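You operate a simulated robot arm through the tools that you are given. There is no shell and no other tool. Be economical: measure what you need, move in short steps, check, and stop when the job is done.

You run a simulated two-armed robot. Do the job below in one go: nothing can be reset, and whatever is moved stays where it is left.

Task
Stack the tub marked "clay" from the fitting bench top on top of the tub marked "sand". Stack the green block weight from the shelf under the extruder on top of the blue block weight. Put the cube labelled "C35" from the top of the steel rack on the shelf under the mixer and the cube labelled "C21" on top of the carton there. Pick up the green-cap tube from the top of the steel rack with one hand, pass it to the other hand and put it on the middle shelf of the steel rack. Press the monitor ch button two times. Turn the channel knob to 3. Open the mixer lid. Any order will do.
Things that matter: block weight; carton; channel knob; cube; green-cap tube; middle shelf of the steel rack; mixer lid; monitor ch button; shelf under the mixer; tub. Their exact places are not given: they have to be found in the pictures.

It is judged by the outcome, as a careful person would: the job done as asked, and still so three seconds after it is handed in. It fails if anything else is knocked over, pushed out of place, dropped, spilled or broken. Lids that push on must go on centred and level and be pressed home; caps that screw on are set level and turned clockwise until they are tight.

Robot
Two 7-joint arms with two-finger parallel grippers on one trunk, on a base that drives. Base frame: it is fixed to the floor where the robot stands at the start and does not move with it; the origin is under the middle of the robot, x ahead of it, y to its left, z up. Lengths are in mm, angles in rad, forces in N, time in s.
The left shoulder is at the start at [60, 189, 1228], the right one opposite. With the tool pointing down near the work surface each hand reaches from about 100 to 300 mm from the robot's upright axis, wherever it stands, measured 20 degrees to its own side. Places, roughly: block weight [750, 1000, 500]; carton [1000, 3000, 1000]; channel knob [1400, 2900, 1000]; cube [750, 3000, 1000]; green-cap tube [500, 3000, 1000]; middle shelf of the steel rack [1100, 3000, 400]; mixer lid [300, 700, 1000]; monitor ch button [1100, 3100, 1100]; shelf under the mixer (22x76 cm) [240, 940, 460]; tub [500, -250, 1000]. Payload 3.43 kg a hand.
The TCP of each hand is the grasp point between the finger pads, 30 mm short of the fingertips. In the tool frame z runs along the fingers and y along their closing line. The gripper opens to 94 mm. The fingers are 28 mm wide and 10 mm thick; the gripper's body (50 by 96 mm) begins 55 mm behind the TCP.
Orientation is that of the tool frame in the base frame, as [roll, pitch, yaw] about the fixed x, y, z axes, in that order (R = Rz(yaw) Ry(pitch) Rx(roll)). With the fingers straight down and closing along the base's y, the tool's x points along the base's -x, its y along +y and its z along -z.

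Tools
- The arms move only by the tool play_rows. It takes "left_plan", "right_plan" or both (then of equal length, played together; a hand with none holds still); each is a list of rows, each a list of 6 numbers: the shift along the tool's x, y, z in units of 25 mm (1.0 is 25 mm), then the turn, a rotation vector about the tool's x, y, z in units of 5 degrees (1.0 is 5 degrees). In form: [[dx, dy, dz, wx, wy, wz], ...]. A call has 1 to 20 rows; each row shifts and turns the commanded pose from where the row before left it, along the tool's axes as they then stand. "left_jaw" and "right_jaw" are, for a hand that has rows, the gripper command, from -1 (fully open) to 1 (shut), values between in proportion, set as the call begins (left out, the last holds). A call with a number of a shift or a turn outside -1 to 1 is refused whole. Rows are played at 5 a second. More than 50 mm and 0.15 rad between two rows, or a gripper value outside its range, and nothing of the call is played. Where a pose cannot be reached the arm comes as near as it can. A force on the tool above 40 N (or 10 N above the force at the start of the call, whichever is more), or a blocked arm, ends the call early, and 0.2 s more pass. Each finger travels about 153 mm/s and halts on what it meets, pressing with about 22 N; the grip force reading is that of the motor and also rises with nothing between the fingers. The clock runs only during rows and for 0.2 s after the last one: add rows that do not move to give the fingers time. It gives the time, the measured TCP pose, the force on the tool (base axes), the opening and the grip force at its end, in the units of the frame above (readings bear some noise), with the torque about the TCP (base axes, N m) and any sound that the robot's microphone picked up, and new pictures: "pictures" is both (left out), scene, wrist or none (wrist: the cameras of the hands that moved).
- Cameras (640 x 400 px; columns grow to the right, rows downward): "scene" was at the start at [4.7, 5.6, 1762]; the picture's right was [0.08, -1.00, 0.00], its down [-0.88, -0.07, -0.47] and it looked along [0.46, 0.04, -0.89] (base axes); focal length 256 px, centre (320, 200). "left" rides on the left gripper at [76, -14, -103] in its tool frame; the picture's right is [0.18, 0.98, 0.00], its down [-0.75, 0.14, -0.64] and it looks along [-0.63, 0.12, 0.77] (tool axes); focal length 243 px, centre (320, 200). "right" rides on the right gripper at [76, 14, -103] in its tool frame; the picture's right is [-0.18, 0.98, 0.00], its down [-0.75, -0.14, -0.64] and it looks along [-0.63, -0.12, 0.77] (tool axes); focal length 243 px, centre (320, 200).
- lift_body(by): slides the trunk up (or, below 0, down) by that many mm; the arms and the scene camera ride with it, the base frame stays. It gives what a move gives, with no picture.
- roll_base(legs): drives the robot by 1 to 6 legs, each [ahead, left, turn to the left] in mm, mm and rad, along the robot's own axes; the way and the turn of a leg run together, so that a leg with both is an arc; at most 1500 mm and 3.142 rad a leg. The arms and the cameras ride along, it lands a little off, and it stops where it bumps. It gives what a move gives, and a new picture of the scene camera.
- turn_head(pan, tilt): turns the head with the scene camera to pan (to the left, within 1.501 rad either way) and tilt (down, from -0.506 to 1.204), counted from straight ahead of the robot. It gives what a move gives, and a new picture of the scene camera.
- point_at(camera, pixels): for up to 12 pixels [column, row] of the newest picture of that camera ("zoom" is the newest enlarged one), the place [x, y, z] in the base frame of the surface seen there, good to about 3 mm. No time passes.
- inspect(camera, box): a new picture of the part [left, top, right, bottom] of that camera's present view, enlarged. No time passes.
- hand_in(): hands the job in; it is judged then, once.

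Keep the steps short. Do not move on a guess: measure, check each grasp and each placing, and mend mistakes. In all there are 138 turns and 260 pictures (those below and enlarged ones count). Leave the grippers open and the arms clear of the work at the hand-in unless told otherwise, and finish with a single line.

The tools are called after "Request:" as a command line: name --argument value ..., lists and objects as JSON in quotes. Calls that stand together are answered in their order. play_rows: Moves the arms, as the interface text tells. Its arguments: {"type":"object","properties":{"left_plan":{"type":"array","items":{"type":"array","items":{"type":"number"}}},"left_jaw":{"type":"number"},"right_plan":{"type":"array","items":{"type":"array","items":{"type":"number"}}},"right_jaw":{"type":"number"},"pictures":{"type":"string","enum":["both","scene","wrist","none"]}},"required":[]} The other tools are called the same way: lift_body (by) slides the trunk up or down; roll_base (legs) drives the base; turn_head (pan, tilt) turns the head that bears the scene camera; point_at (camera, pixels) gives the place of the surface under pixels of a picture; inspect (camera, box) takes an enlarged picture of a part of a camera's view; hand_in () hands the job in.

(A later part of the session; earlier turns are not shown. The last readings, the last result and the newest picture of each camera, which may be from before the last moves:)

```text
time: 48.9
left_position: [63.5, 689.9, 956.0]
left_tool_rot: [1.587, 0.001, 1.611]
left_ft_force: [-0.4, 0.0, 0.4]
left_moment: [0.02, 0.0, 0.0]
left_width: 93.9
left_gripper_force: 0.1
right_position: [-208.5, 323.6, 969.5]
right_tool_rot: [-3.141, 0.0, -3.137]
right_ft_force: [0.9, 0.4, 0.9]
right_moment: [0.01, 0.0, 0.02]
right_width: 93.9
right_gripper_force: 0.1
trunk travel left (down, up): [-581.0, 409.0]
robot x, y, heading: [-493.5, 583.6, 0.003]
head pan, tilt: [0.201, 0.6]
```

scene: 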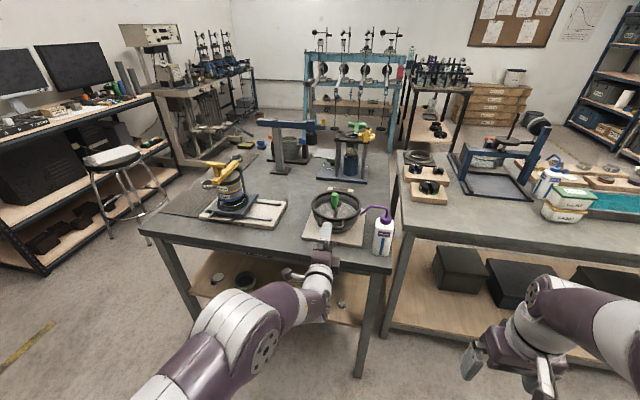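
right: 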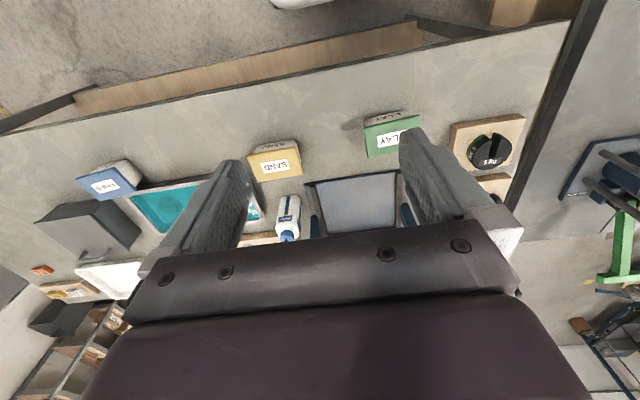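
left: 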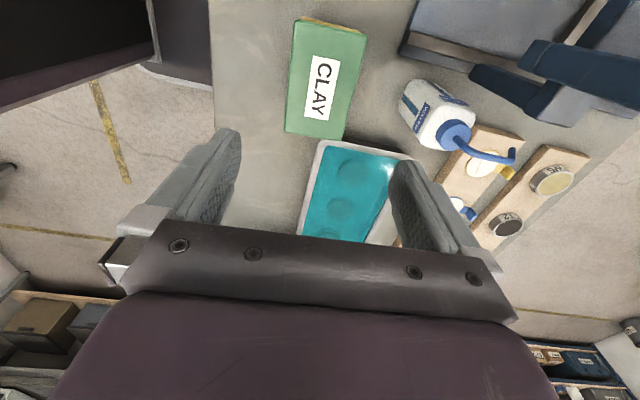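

The bar sits between the jaws. Move forward 66 mm and close.

Request:
play_rows --left_plan '[[0.16, 0, 0.66, 0, 0, 0], [0, 0, 0.66, 0, 0, 0], [0, 0, 0.66, 0, 0, 0], [0, 0, 0.66, 0, 0, 0]]' --pictures "none"

Request:
play_rows --left_plan '[[0, 0, 0, 0, 0, 0], [0, 0, 0, 0, 0, 0], [0, 0, 0, 0, 0, 0], [0, 0, 0, 0, 0, 0]]' --left_jaw 1 --pictures "wrist"

Request:
inspect --camera "scene" --box '[280, 160, 420, 260]'

```text
time: 49.9
left_position: [131.0, 696.1, 952.5]
left_tool_rot: [1.589, 0.0, 1.61]
left_ft_force: [-0.1, -0.1, -0.1]
left_moment: [-0.01, 0.0, -0.02]
left_width: 93.9
left_gripper_force: 0.0
right_position: [-208.1, 323.3, 970.1]
right_tool_rot: [3.141, -0.003, -3.138]
right_ft_force: [-0.3, 0.4, 0.0]
right_moment: [-0.01, 0.04, 0.02]
right_width: 94.2
right_gripper_force: 0.1
trunk travel left (down, up): [-581.0, 409.0]
robot x, y, heading: [-495.2, 576.7, 0.003]
head pan, tilt: [0.201, 0.6]
```

```text
time: 50.9
left_position: [129.6, 695.2, 955.1]
left_tool_rot: [1.583, 0.001, 1.611]
left_ft_force: [7.6, 1.9, 12.7]
left_moment: [0.1, -0.14, -0.15]
left_width: 11.5
left_gripper_force: 44.9
right_position: [-208.6, 324.6, 968.9]
right_tool_rot: [-3.141, 0.002, -3.139]
right_ft_force: [-0.2, -0.5, 0.2]
right_moment: [0.0, -0.01, -0.01]
right_width: 94.1
right_gripper_force: 0.0
trunk travel left (down, up): [-581.0, 409.0]
robot x, y, heading: [-491.4, 582.0, 0.004]
head pan, tilt: [0.201, 0.6]
```

left: 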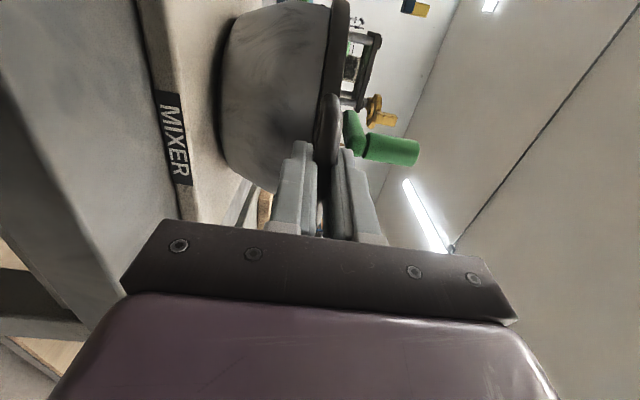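

```text
4.00 times, centred on (350, 210) of scene
```

zoom: 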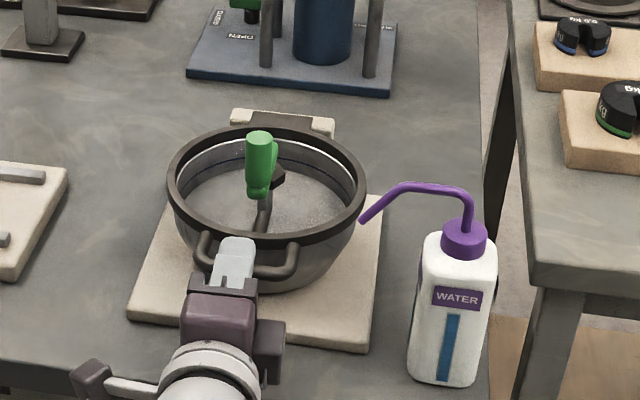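

Bar is gripped at 11.5 mm. Try lifting on an arc about the hinge, three rows first.

Request:
play_rows --left_plan '[[0, 0.4, 0.01, 0.5, 0, 0], [0, 0.4, 0.01, 0.5, 0, 0], [0, 0.4, 0.01, 0.5, 0, 0], [0, 0.4, 0.01, 0.5, 0, 0]]' --pictures "none"

Request:
inspect --camera "scene" --box '[280, 160, 420, 260]'

```text
time: 51.9
left_position: [133.5, 695.0, 992.6]
left_tool_rot: [1.762, -0.003, 1.607]
left_ft_force: [2.8, -7.8, -3.6]
left_moment: [0.51, -0.02, -0.28]
left_width: 11.5
left_gripper_force: 45.0
right_position: [-207.7, 321.9, 969.5]
right_tool_rot: [3.14, -0.003, -3.138]
right_ft_force: [-0.3, 0.6, 0.2]
right_moment: [0.0, -0.03, 0.02]
right_width: 93.9
right_gripper_force: 0.1
trunk travel left (down, up): [-581.0, 409.0]
robot x, y, heading: [-497.9, 578.2, 0.004]
head pan, tilt: [0.201, 0.6]
```

```text
4.00 times, centred on (350, 210) of scene
```

zoom: 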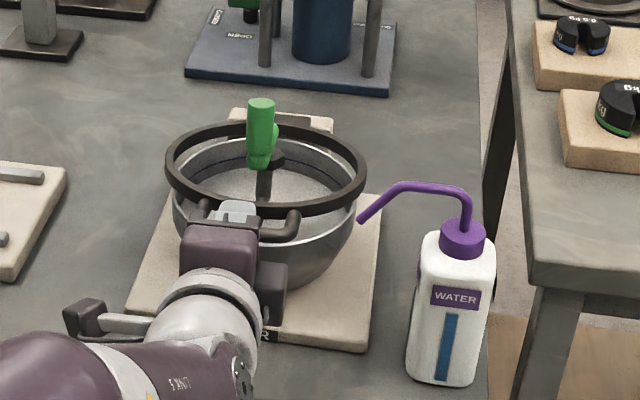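

The lid is opening. Continue the arc to about 60°.

Request:
play_rows --left_plan '[[0, 0.6, 0.02, 0.75, 0, 0], [0, 0.6, 0.02, 0.75, 0, 0], [0, 0.6, 0.02, 0.75, 0, 0], [0, 0.6, 0.02, 0.75, 0, 0], [0, 0.6, 0.02, 0.75, 0, 0], [0, 0.6, 0.02, 0.75, 0, 0], [0, 0.6, 0.02, 0.75, 0, 0], [0, 0.6, 0.02, 0.75, 0, 0], [0, 0.6, 0.02, 0.75, 0, 0], [0, 0.6, 0.02, 0.75, 0, 0], [0, 0.6, 0.02, 0.75, 0, 0], [0, 0.6, 0.02, 0.75, 0, 0]]' --pictures "scene"

```text
time: 54.5
left_position: [202.3, 694.9, 1124.1]
left_tool_rot: [2.415, -0.004, 1.611]
left_ft_force: [-8.6, -21.8, 6.8]
left_moment: [0.08, 0.06, -1.66]
left_width: 12.3
left_gripper_force: 45.0
left hand out of reach, approached as far as the arm can: row 11, 12
right_position: [-210.0, 320.7, 969.0]
right_tool_rot: [3.137, 0.002, -3.137]
right_ft_force: [0.5, 0.1, -0.4]
right_moment: [0.01, 0.01, 0.0]
right_width: 94.1
right_gripper_force: 0.0
trunk travel left (down, up): [-581.0, 409.0]
robot x, y, heading: [-498.1, 581.7, 0.013]
head pan, tilt: [0.201, 0.6]
```

scene: 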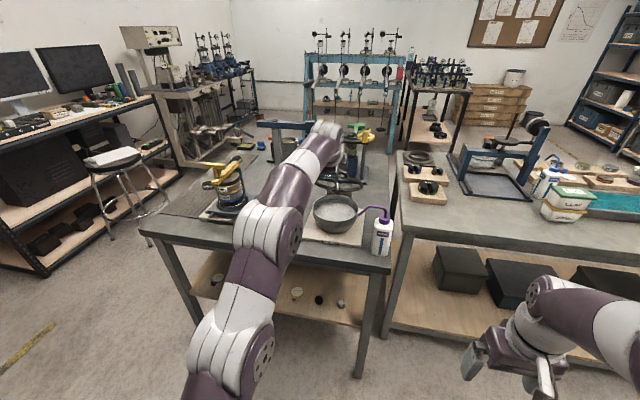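

At 48° the arm is at its limit. I'll loosen the jaws to cage the bar, then raise and roll the base in small alternate steps along the arc.

Request:
play_rows --left_plan '[[0, 0, 0, 0, 0, 0], [0, 0, 0, 0, 0, 0], [0, 0, 0, 0, 0, 0]]' --left_jaw 0.4 --pictures "wrist"

Request:
lift_body --by 14

Request:
roll_base --legs '[[25, 0, 0]]'

Request:
lift_body --by 15

Request:
roll_base --legs '[[25, 0, 0]]'

```text
time: 55.3
left_position: [204.3, 701.3, 1121.2]
left_tool_rot: [2.418, 0.0, 1.613]
left_ft_force: [-1.6, 0.7, -0.8]
left_moment: [0.03, -0.02, 0.02]
left_width: 29.4
left_gripper_force: 0.9
right_position: [-207.9, 325.2, 970.1]
right_tool_rot: [-3.141, 0.0, -3.137]
right_ft_force: [0.2, -0.3, 0.5]
right_moment: [-0.01, 0.01, -0.02]
right_width: 94.1
right_gripper_force: 0.0
trunk travel left (down, up): [-581.0, 409.0]
robot x, y, heading: [-496.8, 580.6, 0.004]
head pan, tilt: [0.201, 0.6]
```

left: 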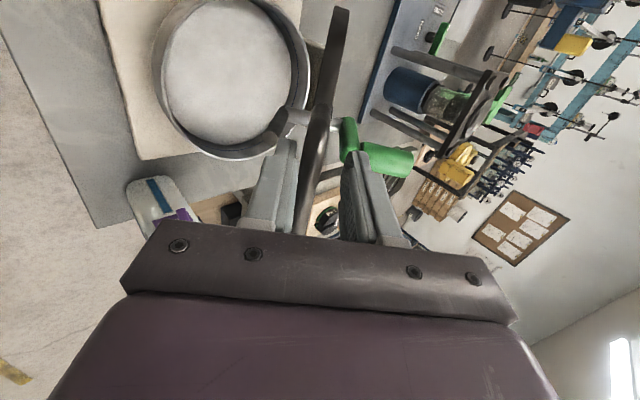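

```text
time: 56.0
left_position: [204.5, 699.5, 1135.3]
left_tool_rot: [2.416, -0.001, 1.612]
left_ft_force: [-1.7, 0.9, -1.6]
left_moment: [-0.02, 0.03, -0.03]
left_width: 29.0
left_gripper_force: 0.7
right_position: [-207.5, 324.5, 983.5]
right_tool_rot: [-3.139, 0.002, -3.139]
right_ft_force: [-0.6, -0.4, 0.9]
right_moment: [0.01, 0.0, 0.01]
right_width: 94.0
right_gripper_force: 0.1
trunk travel left (down, up): [-595.0, 395.0]
robot x, y, heading: [-500.4, 581.7, 0.004]
head pan, tilt: [0.201, 0.6]
```

```text
time: 56.8
left_position: [227.4, 699.8, 1136.8]
left_tool_rot: [2.412, 0.0, 1.611]
left_ft_force: [-5.8, 0.5, 2.2]
left_moment: [0.01, 0.17, -0.07]
left_width: 29.0
left_gripper_force: 0.4
right_position: [-184.1, 324.8, 983.9]
right_tool_rot: [-3.141, 0.0, -3.139]
right_ft_force: [0.8, 0.1, -0.7]
right_moment: [0.02, 0.02, -0.02]
right_width: 94.3
right_gripper_force: 0.1
trunk travel left (down, up): [-595.0, 395.0]
robot x, y, heading: [-474.4, 578.0, -0.001]
head pan, tilt: [0.201, 0.6]
```

scene: 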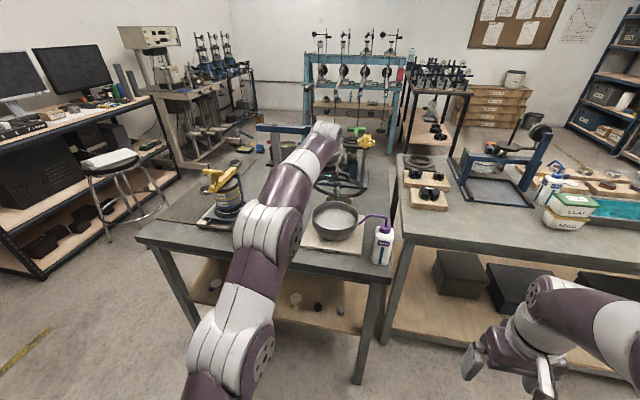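

```text
time: 57.4
left_position: [229.8, 700.6, 1150.7]
left_tool_rot: [2.416, 0.0, 1.611]
left_ft_force: [-0.9, 0.4, -0.9]
left_moment: [0.02, 0.01, -0.03]
left_width: 29.0
left_gripper_force: 0.9
right_position: [-181.9, 324.2, 998.3]
right_tool_rot: [3.141, 0.0, -3.138]
right_ft_force: [0.4, -0.2, 0.5]
right_moment: [0.02, 0.01, 0.01]
right_width: 94.0
right_gripper_force: 0.2
trunk travel left (down, up): [-610.0, 380.0]
robot x, y, heading: [-472.4, 581.5, 0.002]
head pan, tilt: [0.201, 0.6]
```

```text
time: 58.2
left_position: [253.3, 701.5, 1150.7]
left_tool_rot: [2.415, 0.0, 1.611]
left_ft_force: [-0.7, -0.5, 0.3]
left_moment: [-0.01, -0.02, 0.02]
left_width: 28.5
left_gripper_force: 0.5
right_position: [-161.5, 323.6, 997.8]
right_tool_rot: [-3.14, 0.0, -3.137]
right_ft_force: [0.0, 0.3, 0.2]
right_moment: [-0.02, -0.01, 0.01]
right_width: 93.8
right_gripper_force: 0.0
trunk travel left (down, up): [-610.0, 380.0]
robot x, y, heading: [-447.7, 578.1, 0.004]
head pan, tilt: [0.201, 0.6]
```

scene: 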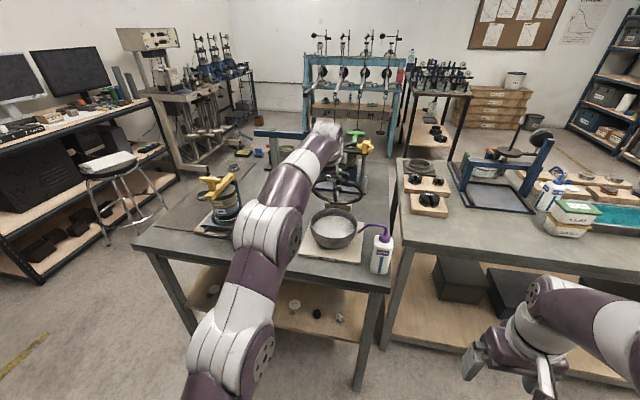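

Request:
inspect --camera "left" --box '[0, 0, 640, 400]'

Request:
inspect --camera "scene" --box '[280, 120, 420, 260]'

```text
1.00 times, centred on (320, 200) of left (not enlarged: the box is as wide or as high as the picture)
```

zoom: 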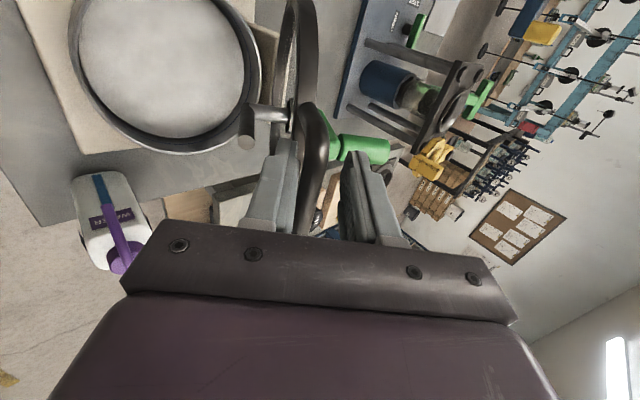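

```text
2.86 times, centred on (350, 190) of scene
```

zoom: 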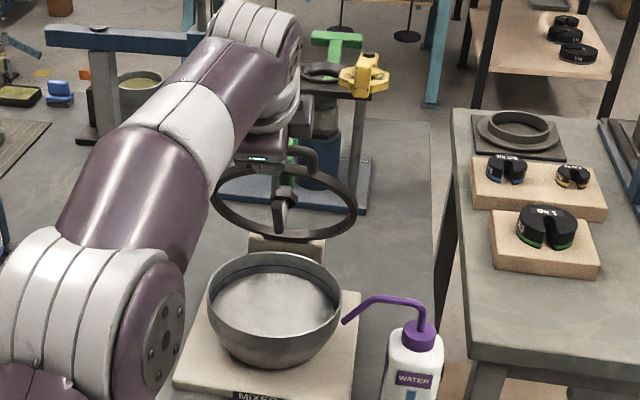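

Lid is at about 62° and following. Continue: small lifts, more roll.

Request:
lift_body --by 10

Request:
roll_base --legs '[[35, 0, 0]]'

Request:
lift_body --by 8

Request:
roll_base --legs '[[35, 0, 0]]'

Request:
inspect --camera "left" --box '[0, 0, 640, 400]'

```text
time: 58.8
left_position: [253.6, 700.2, 1161.1]
left_tool_rot: [2.413, 0.001, 1.611]
left_ft_force: [-1.7, 0.4, 2.1]
left_moment: [-0.01, 0.04, -0.03]
left_width: 28.7
left_gripper_force: 0.6
right_position: [-159.7, 324.5, 1008.1]
right_tool_rot: [-3.141, 0.001, -3.139]
right_ft_force: [-0.3, -0.2, -0.4]
right_moment: [-0.03, -0.01, 0.01]
right_width: 94.0
right_gripper_force: 0.1
trunk travel left (down, up): [-620.0, 370.0]
robot x, y, heading: [-447.8, 581.2, -0.001]
head pan, tilt: [0.201, 0.6]
```

```text
time: 59.6
left_position: [290.3, 700.3, 1161.5]
left_tool_rot: [2.413, 0.0, 1.609]
left_ft_force: [-3.8, -0.2, 8.2]
left_moment: [-0.09, 0.14, -0.09]
left_width: 27.0
left_gripper_force: 0.1
right_position: [-122.6, 324.5, 1007.9]
right_tool_rot: [-3.14, -0.002, -3.141]
right_ft_force: [1.2, 0.1, -0.2]
right_moment: [0.0, 0.04, -0.03]
right_width: 93.8
right_gripper_force: 0.2
trunk travel left (down, up): [-620.0, 370.0]
robot x, y, heading: [-410.3, 581.4, 0.002]
head pan, tilt: [0.201, 0.6]
```

scene: 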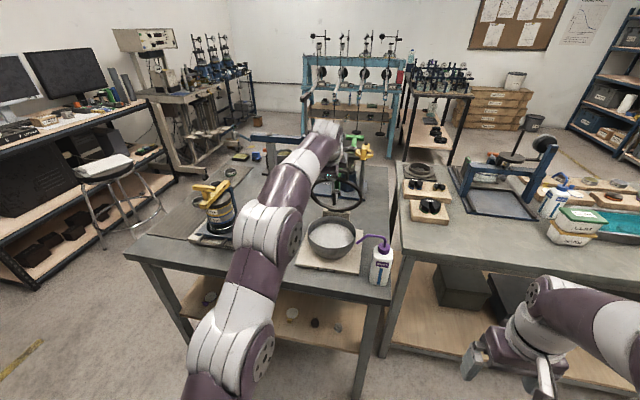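

```text
time: 60.2
left_position: [290.0, 699.6, 1170.4]
left_tool_rot: [2.413, 0.0, 1.609]
left_ft_force: [0.6, 0.2, 0.1]
left_moment: [0.02, -0.02, 0.0]
left_width: 28.7
left_gripper_force: 0.1
right_position: [-124.1, 323.9, 1017.0]
right_tool_rot: [-3.14, -0.001, -3.141]
right_ft_force: [-0.9, -0.7, 0.0]
right_moment: [-0.01, 0.0, 0.0]
right_width: 94.1
right_gripper_force: 0.0
trunk travel left (down, up): [-628.0, 362.0]
robot x, y, heading: [-410.2, 581.4, 0.001]
head pan, tilt: [0.201, 0.6]
```

```text
time: 61.1
left_position: [324.9, 699.4, 1171.5]
left_tool_rot: [2.409, 0.003, 1.61]
left_ft_force: [-1.8, 0.3, 10.9]
left_moment: [-0.08, 0.06, 0.02]
left_width: 25.3
left_gripper_force: 0.1
right_position: [-88.8, 324.2, 1016.4]
right_tool_rot: [3.141, 0.0, -3.141]
right_ft_force: [0.0, -0.3, -0.1]
right_moment: [0.0, 0.0, 0.01]
right_width: 94.0
right_gripper_force: 0.0
trunk travel left (down, up): [-628.0, 362.0]
robot x, y, heading: [-378.4, 579.1, 0.002]
head pan, tilt: [0.201, 0.6]
```

scene: 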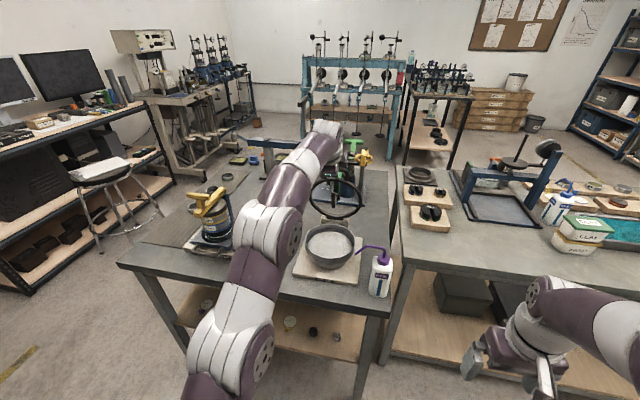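

```text
1.00 times, centred on (320, 200) of left (not enlarged: the box is as wide or as high as the picture)
```

zoom: 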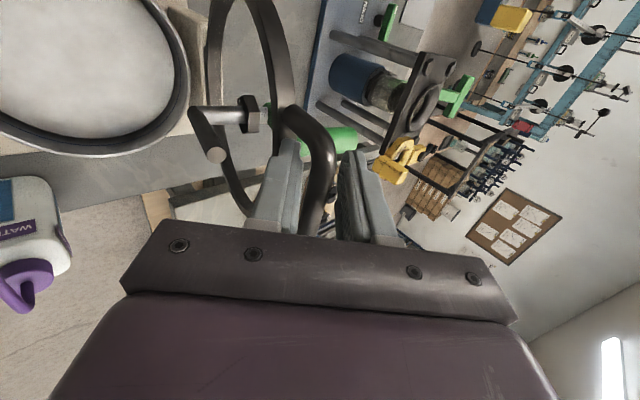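

About 83° now. Continue past vertical.

Request:
lift_body --by 6

Request:
roll_base --legs '[[40, 0, 0]]'

Request:
inspect --camera "left" --box '[0, 0, 640, 400]'

```text
time: 61.6
left_position: [325.0, 700.7, 1178.5]
left_tool_rot: [2.406, 0.002, 1.61]
left_ft_force: [0.2, 0.1, -0.7]
left_moment: [-0.02, 0.02, 0.02]
left_width: 28.1
left_gripper_force: 0.3
right_position: [-88.3, 323.0, 1022.9]
right_tool_rot: [-3.142, -0.002, -3.137]
right_ft_force: [0.1, 0.5, 0.6]
right_moment: [0.01, -0.02, 0.02]
right_width: 94.1
right_gripper_force: 0.0
trunk travel left (down, up): [-634.0, 356.0]
robot x, y, heading: [-377.4, 582.4, -0.002]
head pan, tilt: [0.201, 0.6]
```

```text
time: 62.5
left_position: [364.2, 699.2, 1179.1]
left_tool_rot: [2.407, 0.0, 1.609]
left_ft_force: [0.7, -0.3, 1.3]
left_moment: [-0.03, 0.09, 0.02]
left_width: 30.1
left_gripper_force: 2.1
right_position: [-48.2, 324.5, 1022.5]
right_tool_rot: [-3.14, -0.001, -3.14]
right_ft_force: [0.0, 0.3, -0.1]
right_moment: [0.01, -0.02, -0.02]
right_width: 93.5
right_gripper_force: 0.0
trunk travel left (down, up): [-634.0, 356.0]
robot x, y, heading: [-336.5, 581.2, 0.004]
head pan, tilt: [0.201, 0.6]
```

scene: 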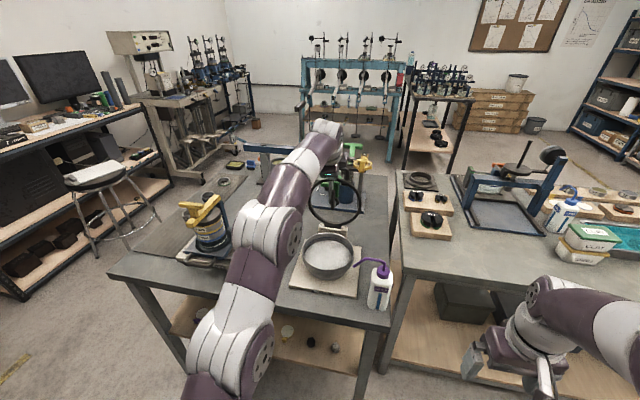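

```text
1.00 times, centred on (320, 200) of left (not enlarged: the box is as wide or as high as the picture)
```

zoom: 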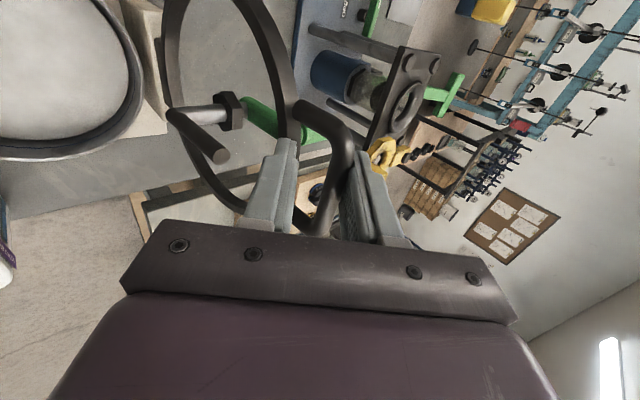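

Request:
roll_base --legs '[[30, 0, 0]]'

Request:
inspect --camera "left" --box '[0, 0, 640, 400]'

```text
time: 63.3
left_position: [392.1, 698.0, 1180.4]
left_tool_rot: [2.404, 0.002, 1.611]
left_ft_force: [0.3, -0.1, -0.7]
left_moment: [-0.01, -0.02, 0.01]
left_width: 28.4
left_gripper_force: 0.1
right_position: [-21.5, 324.4, 1023.2]
right_tool_rot: [-3.141, 0.0, -3.14]
right_ft_force: [-0.2, -0.4, 0.0]
right_moment: [0.02, -0.04, 0.03]
right_width: 93.8
right_gripper_force: 0.1
trunk travel left (down, up): [-634.0, 356.0]
robot x, y, heading: [-309.3, 582.8, 0.003]
head pan, tilt: [0.201, 0.6]
```

scene: 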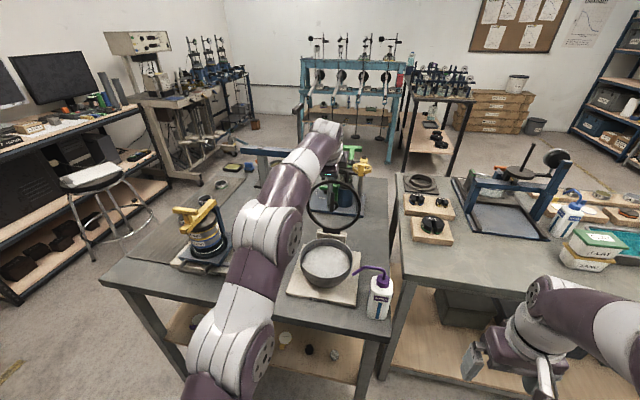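

```text
1.00 times, centred on (320, 200) of left (not enlarged: the box is as wide or as high as the picture)
```

zoom: 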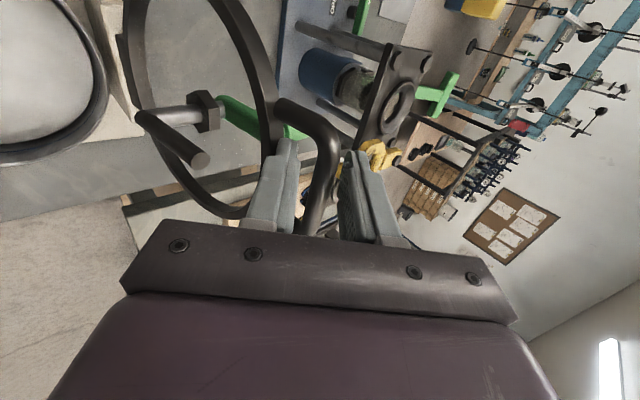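

Request:
roll_base --legs '[[25, 0, 0]]'

Request:
inspect --camera "left" --box '[100, 0, 500, 250]'

```text
time: 64.2
left_position: [417.2, 699.3, 1176.5]
left_tool_rot: [2.411, 0.001, 1.608]
left_ft_force: [-20.5, -0.6, -25.7]
left_moment: [0.49, -0.51, -0.06]
left_width: 46.9
left_gripper_force: 16.1
right_position: [3.8, 324.1, 1023.2]
right_tool_rot: [-3.142, -0.001, -3.139]
right_ft_force: [-0.3, -0.2, -1.0]
right_moment: [0.01, 0.01, -0.01]
right_width: 94.1
right_gripper_force: 0.1
trunk travel left (down, up): [-634.0, 356.0]
robot x, y, heading: [-284.5, 582.9, -0.006]
head pan, tilt: [0.201, 0.6]
```

scene: 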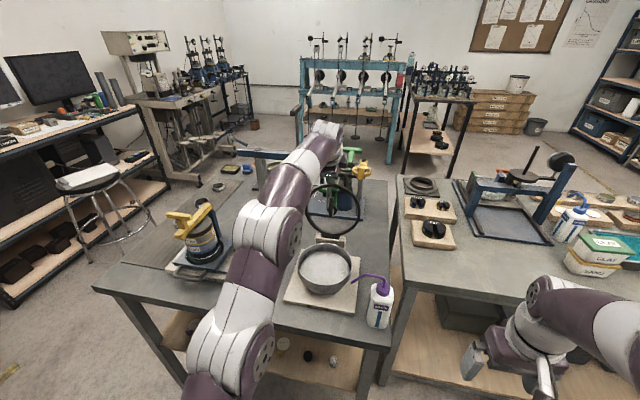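

```text
1.60 times, centred on (300, 125) of left
```

zoom: 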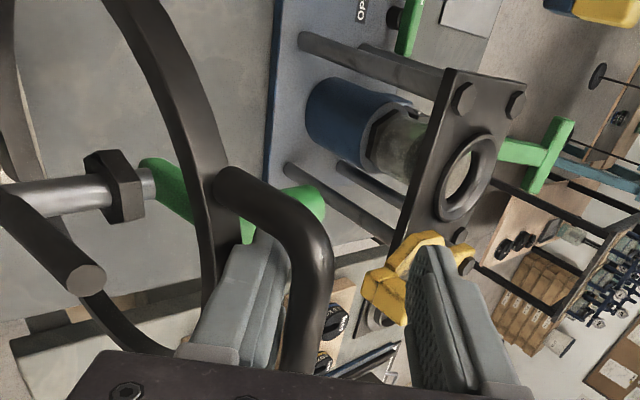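

The lid is at its stop. Back off 10 mm, open the jaws, and retreat along the tool axis.

Request:
roll_base --legs '[[-12, 0, 0]]'

Request:
play_rows --left_plan '[[0, 0, 0, 0, 0, 0], [0, 0, -0.6, 0, 0, 0], [0, 0, -0.8, 0, 0, 0], [0, 0, -1, 0, 0, 0], [0, 0, -1, 0, 0, 0], [0, 0, -1, 0, 0, 0]]' --left_jaw -0.6 --pictures "wrist"

```text
time: 64.9
left_position: [404.7, 699.5, 1177.0]
left_tool_rot: [2.409, 0.001, 1.609]
left_ft_force: [-3.6, -0.2, -2.2]
left_moment: [0.02, 0.02, -0.07]
left_width: 30.9
left_gripper_force: 2.3
right_position: [-7.0, 323.8, 1023.1]
right_tool_rot: [3.141, 0.0, -3.14]
right_ft_force: [-1.6, 0.3, -0.4]
right_moment: [-0.01, 0.01, -0.01]
right_width: 93.9
right_gripper_force: 0.1
trunk travel left (down, up): [-634.0, 356.0]
robot x, y, heading: [-293.3, 578.6, 0.003]
head pan, tilt: [0.201, 0.6]
```

scene: 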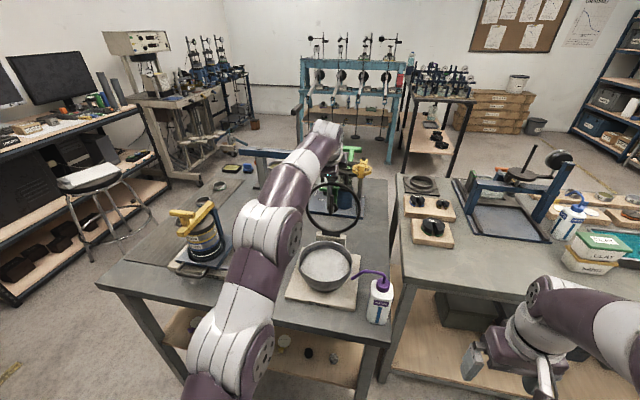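

```text
time: 66.3
left_position: [323.3, 698.9, 1246.0]
left_tool_rot: [2.41, 0.0, 1.609]
left_ft_force: [-0.4, -0.7, 0.4]
left_moment: [0.01, 0.02, 0.0]
left_width: 75.3
left_gripper_force: 0.0
left hand out of reach, approached as far as the arm can: row 4, 5, 6
right_position: [-8.5, 324.8, 1022.0]
right_tool_rot: [3.141, 0.001, -3.14]
right_ft_force: [-0.2, -0.3, 0.8]
right_moment: [0.0, -0.04, 0.02]
right_width: 93.8
right_gripper_force: 0.2
trunk travel left (down, up): [-634.0, 356.0]
robot x, y, heading: [-293.2, 581.0, -0.001]
head pan, tilt: [0.201, 0.6]
```

left: 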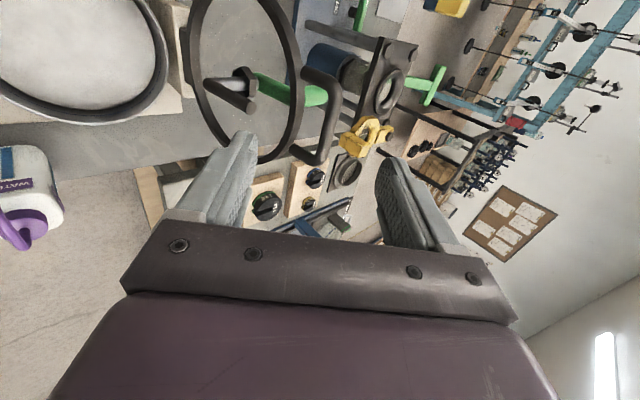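

The lid stands open. Back away and drive round toward the rack side.

Request:
roll_base --legs '[[-260, 0, 0], [0, 0, 1.5708], [900, 0, 0]]'

Request:
turn_head --pan -0.6 --tilt 0.4

```text
time: 76.3
left_position: [-662.3, 2106.1, 1244.7]
left_tool_rot: [2.412, 0.0, -3.115]
left_ft_force: [0.5, 0.5, 0.1]
left_moment: [0.02, -0.01, 0.0]
left_width: 75.2
left_gripper_force: 0.1
right_position: [-292.2, 1768.9, 1021.3]
right_tool_rot: [-3.141, 0.0, -1.578]
right_ft_force: [0.3, 0.2, -0.3]
right_moment: [0.0, 0.02, -0.03]
right_width: 94.0
right_gripper_force: 0.1
trunk travel left (down, up): [-634.0, 356.0]
robot x, y, heading: [-548.1, 1484.4, 1.559]
head pan, tilt: [0.201, 0.6]
```

scene: 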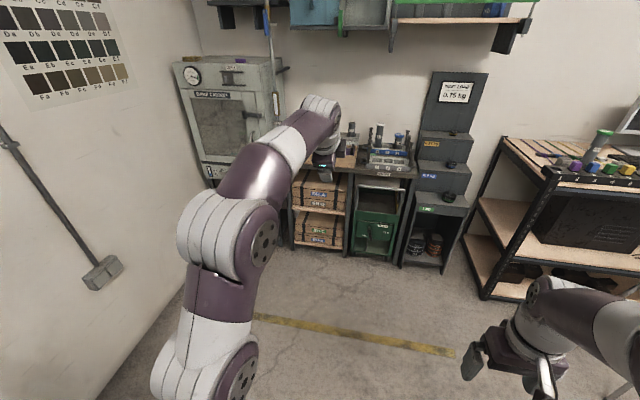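

```text
time: 77.5
left_position: [-661.6, 2107.0, 1244.4]
left_tool_rot: [2.412, 0.0, -3.114]
left_ft_force: [-0.7, 0.4, -0.3]
left_moment: [-0.01, -0.01, 0.0]
left_width: 75.1
left_gripper_force: 0.0
right_position: [-292.0, 1769.7, 1022.7]
right_tool_rot: [3.14, -0.001, -1.58]
right_ft_force: [-0.3, -0.1, -0.3]
right_moment: [0.03, 0.0, -0.04]
right_width: 93.9
right_gripper_force: 0.0
trunk travel left (down, up): [-634.0, 356.0]
robot x, y, heading: [-549.5, 1490.2, 1.561]
head pan, tilt: [-0.6, 0.4]
```

scene: 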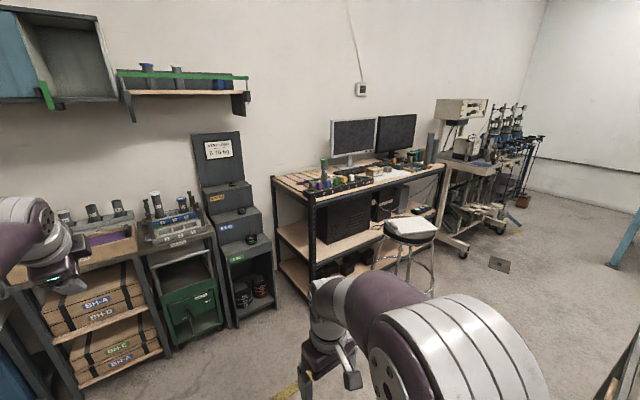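

Request:
inspect --camera "scene" --box '[265, 100, 465, 225]'

Request:
inspect --camera "scene" --box '[0, 170, 300, 370]'

Request:
point_at --camera "scene" --pixels '[[388, 225], [436, 230], [410, 215], [430, 290], [372, 262], [305, 210], [275, 180], [440, 190], [325, 175], [435, 165], [470, 210], [300, 300]]'

```text
3.20 times, centred on (365, 162) of scene
```

zoom: 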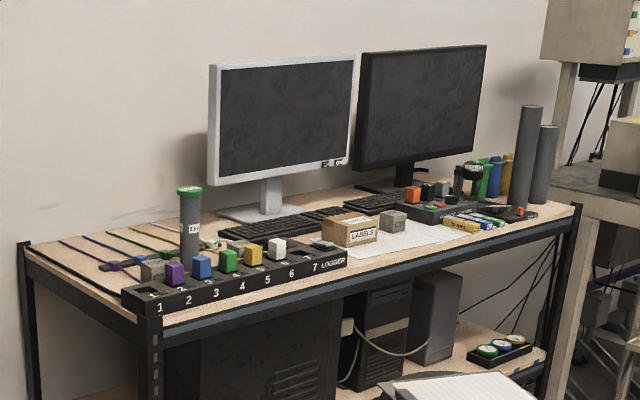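

```text
2.00 times, centred on (150, 270) of scene
```

zoom: 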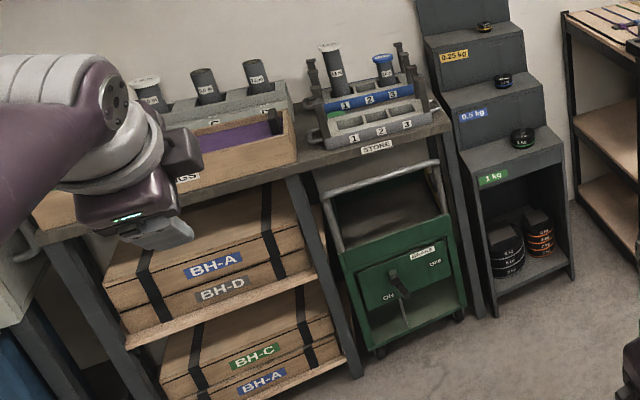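

```text
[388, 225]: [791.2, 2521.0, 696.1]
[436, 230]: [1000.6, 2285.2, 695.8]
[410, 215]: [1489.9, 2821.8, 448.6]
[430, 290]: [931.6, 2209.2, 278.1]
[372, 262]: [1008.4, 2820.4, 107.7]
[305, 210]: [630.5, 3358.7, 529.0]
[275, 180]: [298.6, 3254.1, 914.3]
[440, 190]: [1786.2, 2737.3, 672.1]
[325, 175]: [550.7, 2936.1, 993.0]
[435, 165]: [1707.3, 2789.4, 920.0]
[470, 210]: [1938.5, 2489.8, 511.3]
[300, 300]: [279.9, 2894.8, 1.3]
```

The rack top carries the LABELS carton, grey cubes, the green-cap tube by the LOGGER, and the reader with a channel knob. The stool stands at x 790–1000, y 2210–2520, so I'll work left and right of it. Straighten the left tool to point down and drive over.

Request:
play_rows --left_plan '[[0, 0, -0.5, 1, 0, 0], [0, 0, -0.5, 1, 0, 0], [0, 0, 0, 1, 0, 0], [0, 0, 0, 1, 0, 0], [0, 0, 0, 1, 0, 0], [0, 0, 0, 1, 0, 0], [0, 0, 0, 1, 0, 0], [0, 0, 0, 1, 0, 0], [0, 0, 0, 0.36, 0, 0]]' --left_jaw -1 --pictures "none"

Request:
lift_body --by 300

Request:
roll_base --legs '[[380, 0, 0.01], [0, -1000, 0]]'

Request:
turn_head --pan -0.4 --tilt 0.7

```text
time: 79.5
left_position: [-693.3, 1959.1, 999.8]
left_tool_rot: [3.142, -0.002, -3.114]
left_ft_force: [0.0, -0.4, -0.9]
left_moment: [-0.01, 0.02, 0.02]
left_width: 94.1
left_gripper_force: 0.0
left hand out of reach, approached as far as the arm can: row 1, 2, 3, 4, 5, 6, 7, 8, 9
right_position: [-292.2, 1769.8, 1022.0]
right_tool_rot: [3.141, 0.0, -1.579]
right_ft_force: [0.1, 0.7, 0.1]
right_moment: [0.0, -0.03, 0.03]
right_width: 94.0
right_gripper_force: 0.0
trunk travel left (down, up): [-634.0, 356.0]
robot x, y, heading: [-547.9, 1486.9, 1.559]
head pan, tilt: [-0.6, 0.4]
```

```text
time: 82.5
left_position: [-692.0, 1960.0, 1301.1]
left_tool_rot: [-3.139, -0.001, -3.114]
left_ft_force: [0.1, 0.0, 0.4]
left_moment: [0.02, 0.0, 0.0]
left_width: 94.1
left_gripper_force: 0.1
right_position: [-291.0, 1771.2, 1323.7]
right_tool_rot: [3.14, 0.001, -1.579]
right_ft_force: [-0.9, 0.0, -0.7]
right_moment: [-0.02, -0.01, 0.02]
right_width: 94.0
right_gripper_force: 0.1
trunk travel left (down, up): [-934.0, 56.0]
robot x, y, heading: [-550.3, 1487.6, 1.556]
head pan, tilt: [-0.6, 0.4]
```

```text
time: 89.7
left_position: [295.7, 2345.5, 1300.5]
left_tool_rot: [3.141, 0.001, -3.104]
left_ft_force: [0.9, -0.2, 1.2]
left_moment: [0.02, -0.02, 0.0]
left_width: 94.0
left_gripper_force: 0.1
right_position: [698.8, 2160.1, 1323.1]
right_tool_rot: [3.141, -0.001, -1.567]
right_ft_force: [0.0, -1.1, 0.3]
right_moment: [-0.04, 0.01, -0.01]
right_width: 94.2
right_gripper_force: 0.1
trunk travel left (down, up): [-934.0, 56.0]
robot x, y, heading: [449.3, 1874.0, 1.57]
head pan, tilt: [-0.6, 0.4]
```

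scene: 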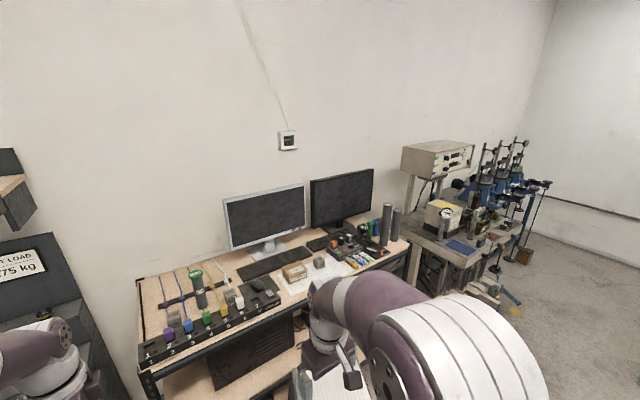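

```text
time: 90.5
left_position: [296.1, 2344.8, 1300.3]
left_tool_rot: [-3.141, 0.0, -3.102]
left_ft_force: [0.2, -0.2, 0.5]
left_moment: [0.0, 0.02, -0.02]
left_width: 94.0
left_gripper_force: 0.1
right_position: [699.5, 2159.9, 1323.4]
right_tool_rot: [-3.141, -0.001, -1.568]
right_ft_force: [-0.3, 0.0, 0.1]
right_moment: [0.01, -0.01, -0.01]
right_width: 94.2
right_gripper_force: 0.1
trunk travel left (down, up): [-934.0, 56.0]
robot x, y, heading: [441.6, 1872.8, 1.58]
head pan, tilt: [-0.4, 0.7]
```

scene: 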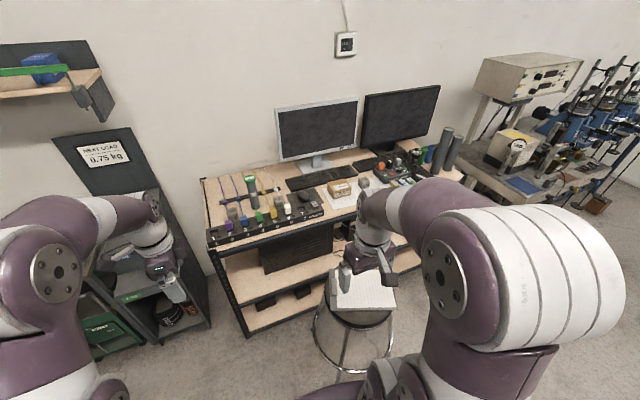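

Request:
inspect --camera "scene" --box '[200, 150, 340, 250]'

Request:
point_at --camera "zoom" --pixels '[[240, 120], [255, 205], [160, 250], [140, 275], [35, 375], [630, 180], [150, 262], [250, 170], [450, 170], [100, 300]]'

Request:
inspect --camera "scene" --box '[310, 130, 470, 230]'

Request:
point_at --camera "scene" --pixels '[[317, 315], [330, 365], [392, 345], [340, 188], [365, 183], [205, 182], [210, 245], [243, 335], [300, 320], [350, 280], [395, 280], [338, 235]]'

```text
4.00 times, centred on (270, 200) of scene
```

zoom: 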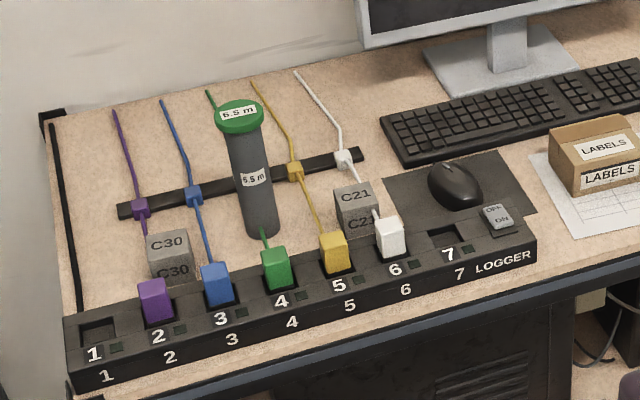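

```text
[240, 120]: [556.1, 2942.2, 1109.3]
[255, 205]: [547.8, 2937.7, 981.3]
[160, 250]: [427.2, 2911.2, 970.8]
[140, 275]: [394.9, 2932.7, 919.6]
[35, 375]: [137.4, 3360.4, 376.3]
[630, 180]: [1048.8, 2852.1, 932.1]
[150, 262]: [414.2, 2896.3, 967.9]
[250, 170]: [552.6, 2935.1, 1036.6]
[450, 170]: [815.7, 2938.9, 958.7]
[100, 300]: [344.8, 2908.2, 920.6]
```

```text
4.00 times, centred on (390, 180) of scene
```

zoom: 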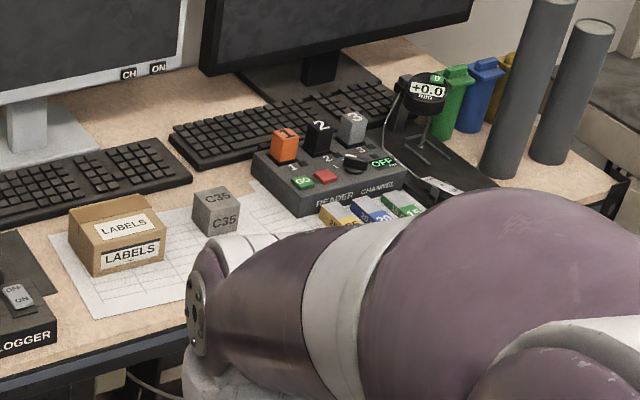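

```text
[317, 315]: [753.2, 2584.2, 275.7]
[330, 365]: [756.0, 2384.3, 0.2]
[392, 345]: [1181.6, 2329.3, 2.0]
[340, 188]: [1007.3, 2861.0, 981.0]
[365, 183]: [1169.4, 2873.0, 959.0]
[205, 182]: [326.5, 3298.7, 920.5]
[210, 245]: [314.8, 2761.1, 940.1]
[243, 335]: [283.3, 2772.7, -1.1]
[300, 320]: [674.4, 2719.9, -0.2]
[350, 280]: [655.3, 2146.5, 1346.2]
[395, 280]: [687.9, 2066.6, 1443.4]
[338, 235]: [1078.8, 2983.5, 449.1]
```

Now it's clear: C21 stands behind the LOGGER, C35 right of the LABELS carton, the tube at (552, 2937), CH button on the silver monitor, knob on the READER. Drive to the left station.

Request:
roll_base --legs '[[400, 25, -0.01]]'

Request:
turn_head --pan -0.2 --tilt 0.8

Request:
inspect --camera "scene" --box '[240, 100, 480, 250]'

```text
time: 92.9
left_position: [273.8, 2740.9, 1301.0]
left_tool_rot: [3.141, 0.0, -3.106]
left_ft_force: [-0.5, 0.1, 0.1]
left_moment: [0.05, 0.01, -0.01]
left_width: 93.9
left_gripper_force: 0.2
right_position: [676.7, 2555.0, 1322.1]
right_tool_rot: [-3.14, 0.0, -1.571]
right_ft_force: [0.4, 0.2, 0.1]
right_moment: [0.01, -0.01, 0.0]
right_width: 93.8
right_gripper_force: 0.1
trunk travel left (down, up): [-934.0, 56.0]
robot x, y, heading: [416.7, 2269.2, 1.568]
head pan, tilt: [-0.4, 0.7]
```

scene: 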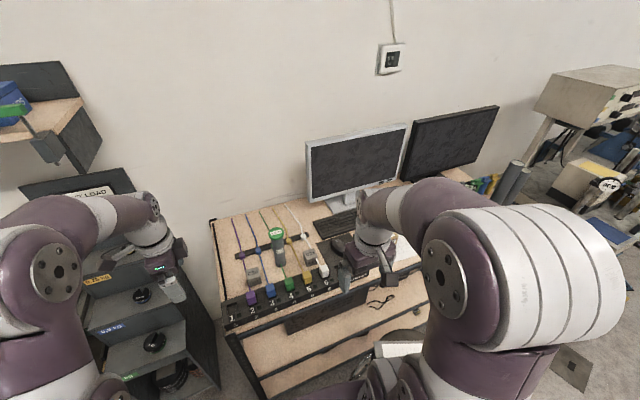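

```text
time: 93.7
left_position: [273.4, 2743.6, 1299.8]
left_tool_rot: [-3.142, 0.001, -3.105]
left_ft_force: [-0.4, -0.2, 0.4]
left_moment: [-0.02, 0.01, 0.01]
left_width: 93.8
left_gripper_force: 0.0
right_position: [674.5, 2556.1, 1322.2]
right_tool_rot: [-3.141, -0.001, -1.57]
right_ft_force: [0.6, 0.9, -0.2]
right_moment: [-0.03, 0.03, 0.0]
right_width: 94.2
right_gripper_force: 0.0
trunk travel left (down, up): [-934.0, 56.0]
robot x, y, heading: [414.0, 2271.5, 1.569]
head pan, tilt: [-0.201, 0.799]
```

scene: 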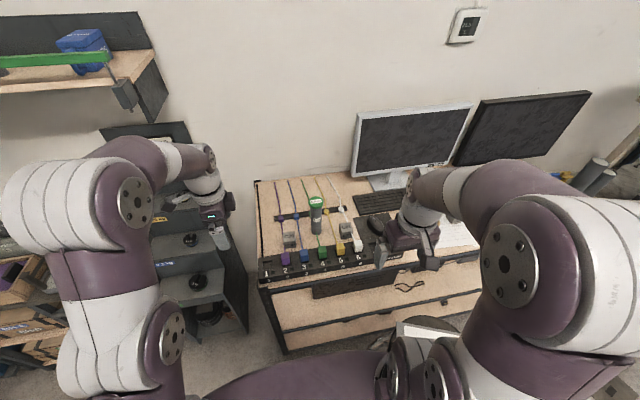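

```text
2.67 times, centred on (360, 175) of scene
```

zoom: 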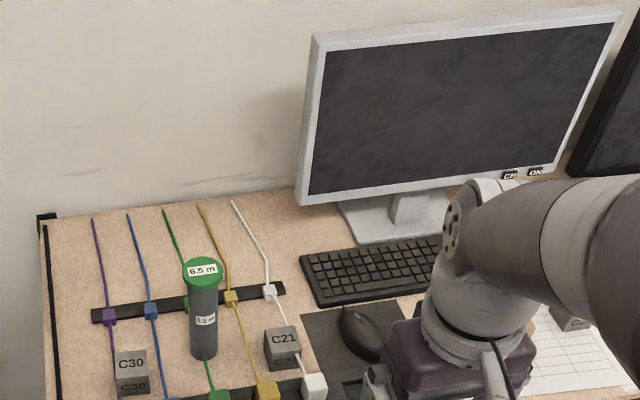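

Request:
point_at --camera "zoom" --pixels '[[282, 338], [266, 332], [296, 328], [270, 352], [299, 347], [290, 363], [203, 270], [184, 272], [221, 268], [203, 300], [205, 350], [510, 174]]'

Request:
inspect --camera "scene" --box '[255, 180, 385, 280]'

Request:
point_at --camera "scene" --pixels '[[300, 330], [350, 325], [340, 295], [400, 285], [285, 350], [270, 290], [420, 300], [265, 275], [430, 260], [300, 340]]'

```text
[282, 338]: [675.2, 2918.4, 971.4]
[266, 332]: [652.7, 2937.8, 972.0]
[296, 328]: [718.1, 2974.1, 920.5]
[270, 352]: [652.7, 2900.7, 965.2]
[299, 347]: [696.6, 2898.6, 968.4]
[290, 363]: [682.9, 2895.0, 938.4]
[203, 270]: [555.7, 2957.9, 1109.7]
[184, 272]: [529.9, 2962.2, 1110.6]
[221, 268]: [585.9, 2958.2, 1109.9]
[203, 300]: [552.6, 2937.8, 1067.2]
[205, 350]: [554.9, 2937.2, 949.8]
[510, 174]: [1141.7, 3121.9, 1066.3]
```

```text
4.00 times, centred on (320, 230) of scene
```

zoom: 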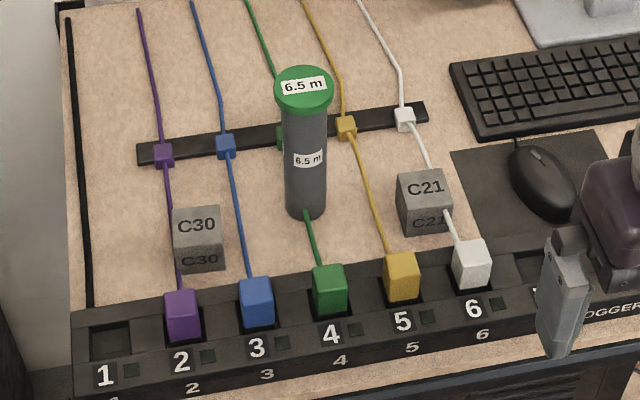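

```text
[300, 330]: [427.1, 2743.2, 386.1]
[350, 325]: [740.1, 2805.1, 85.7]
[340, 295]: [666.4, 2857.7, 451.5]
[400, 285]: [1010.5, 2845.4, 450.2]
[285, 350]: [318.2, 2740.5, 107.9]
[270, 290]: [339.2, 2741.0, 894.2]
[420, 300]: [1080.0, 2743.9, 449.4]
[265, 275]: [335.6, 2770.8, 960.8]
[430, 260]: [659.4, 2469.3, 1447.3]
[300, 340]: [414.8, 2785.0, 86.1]
```

C21 is centred at (675, 2920), top 971, 48 mm. Pull the left hand back, extend the right, roll 100 mm forward, and look down on C21.

Request:
play_rows --left_plan '[[0, -0.5, 0, 0, 0, 0], [0, -0.5, 0, 0, 0, 0], [0, -0.5, 0, 0, 0, 0], [0, -0.5, 0, 0, 0, 0], [0, -0.5, 0, 0, 0, 0], [0, -0.5, 0, 0, 0, 0], [0, -0.5, 0, 0, 0, 0], [0, -0.5, 0, 0, 0, 0], [0, -0.5, 0, 0, 0, 0], [0, -0.5, 0, 0, 0, 0], [0, -0.5, 0, 0, 0, 0]]' --right_plan '[[-0.96, 0, 0.7, 0, 0, 0], [-0.96, 0, 0.7, 0, 0, 0], [-0.96, 0, 0.7, 0, 0, 0], [-0.96, 0, 0.7, 0, 0, 0], [-0.96, 0, 0.7, 0, 0, 0], [-0.96, 0, 0.7, 0, 0, 0], [-0.96, 0, 0.7, 0, 0, 0], [-0.96, 0, 0.7, 0, 0, 0], [-0.96, 0, 0.7, 0, 0, 0], [-0.96, 0, 0.7, 0, 0, 0], [-0.96, 0, 0.7, 0, 0, 0]]' --pictures "none"

Request:
roll_base --legs '[[95, 0, 0]]'

Request:
inspect --camera "right" --box '[0, 0, 640, 400]'

```text
time: 96.1
left_position: [280.2, 2605.9, 1301.0]
left_tool_rot: [-3.141, 0.001, -3.105]
left_ft_force: [-0.6, -0.5, 0.5]
left_moment: [0.03, -0.04, 0.0]
left_width: 93.7
left_gripper_force: 0.0
right_position: [677.4, 2821.0, 1131.1]
right_tool_rot: [-3.14, -0.001, -1.571]
right_ft_force: [0.5, 0.6, 0.4]
right_moment: [0.01, -0.02, 0.01]
right_width: 94.0
right_gripper_force: 0.0
trunk travel left (down, up): [-934.0, 56.0]
robot x, y, heading: [417.0, 2271.8, 1.566]
head pan, tilt: [-0.201, 0.799]
```

```text
time: 97.2
left_position: [278.4, 2700.9, 1302.2]
left_tool_rot: [3.139, 0.001, -3.102]
left_ft_force: [-0.2, 0.3, -0.2]
left_moment: [0.05, -0.02, -0.01]
left_width: 94.0
left_gripper_force: 0.0
right_position: [674.1, 2915.7, 1131.5]
right_tool_rot: [-3.139, 0.001, -1.57]
right_ft_force: [1.0, -0.3, 0.9]
right_moment: [0.04, -0.01, 0.01]
right_width: 93.9
right_gripper_force: 0.1
trunk travel left (down, up): [-934.0, 56.0]
robot x, y, heading: [419.3, 2365.9, 1.573]
head pan, tilt: [-0.201, 0.799]
```

scene: 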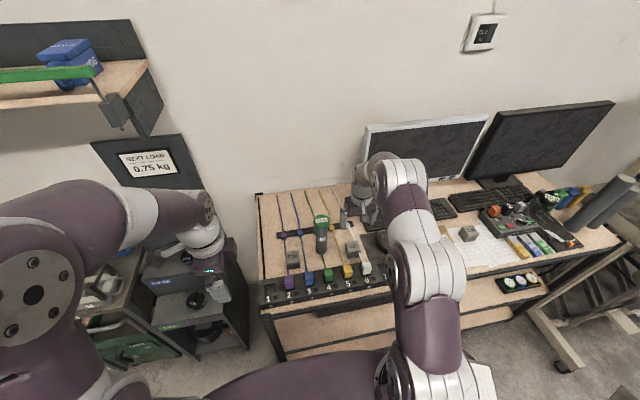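

```text
1.00 times, centred on (320, 200) of right (not enlarged: the box is as wide or as high as the picture)
```

zoom: 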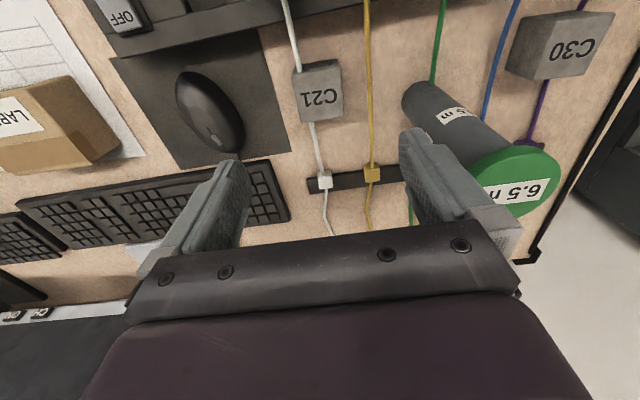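

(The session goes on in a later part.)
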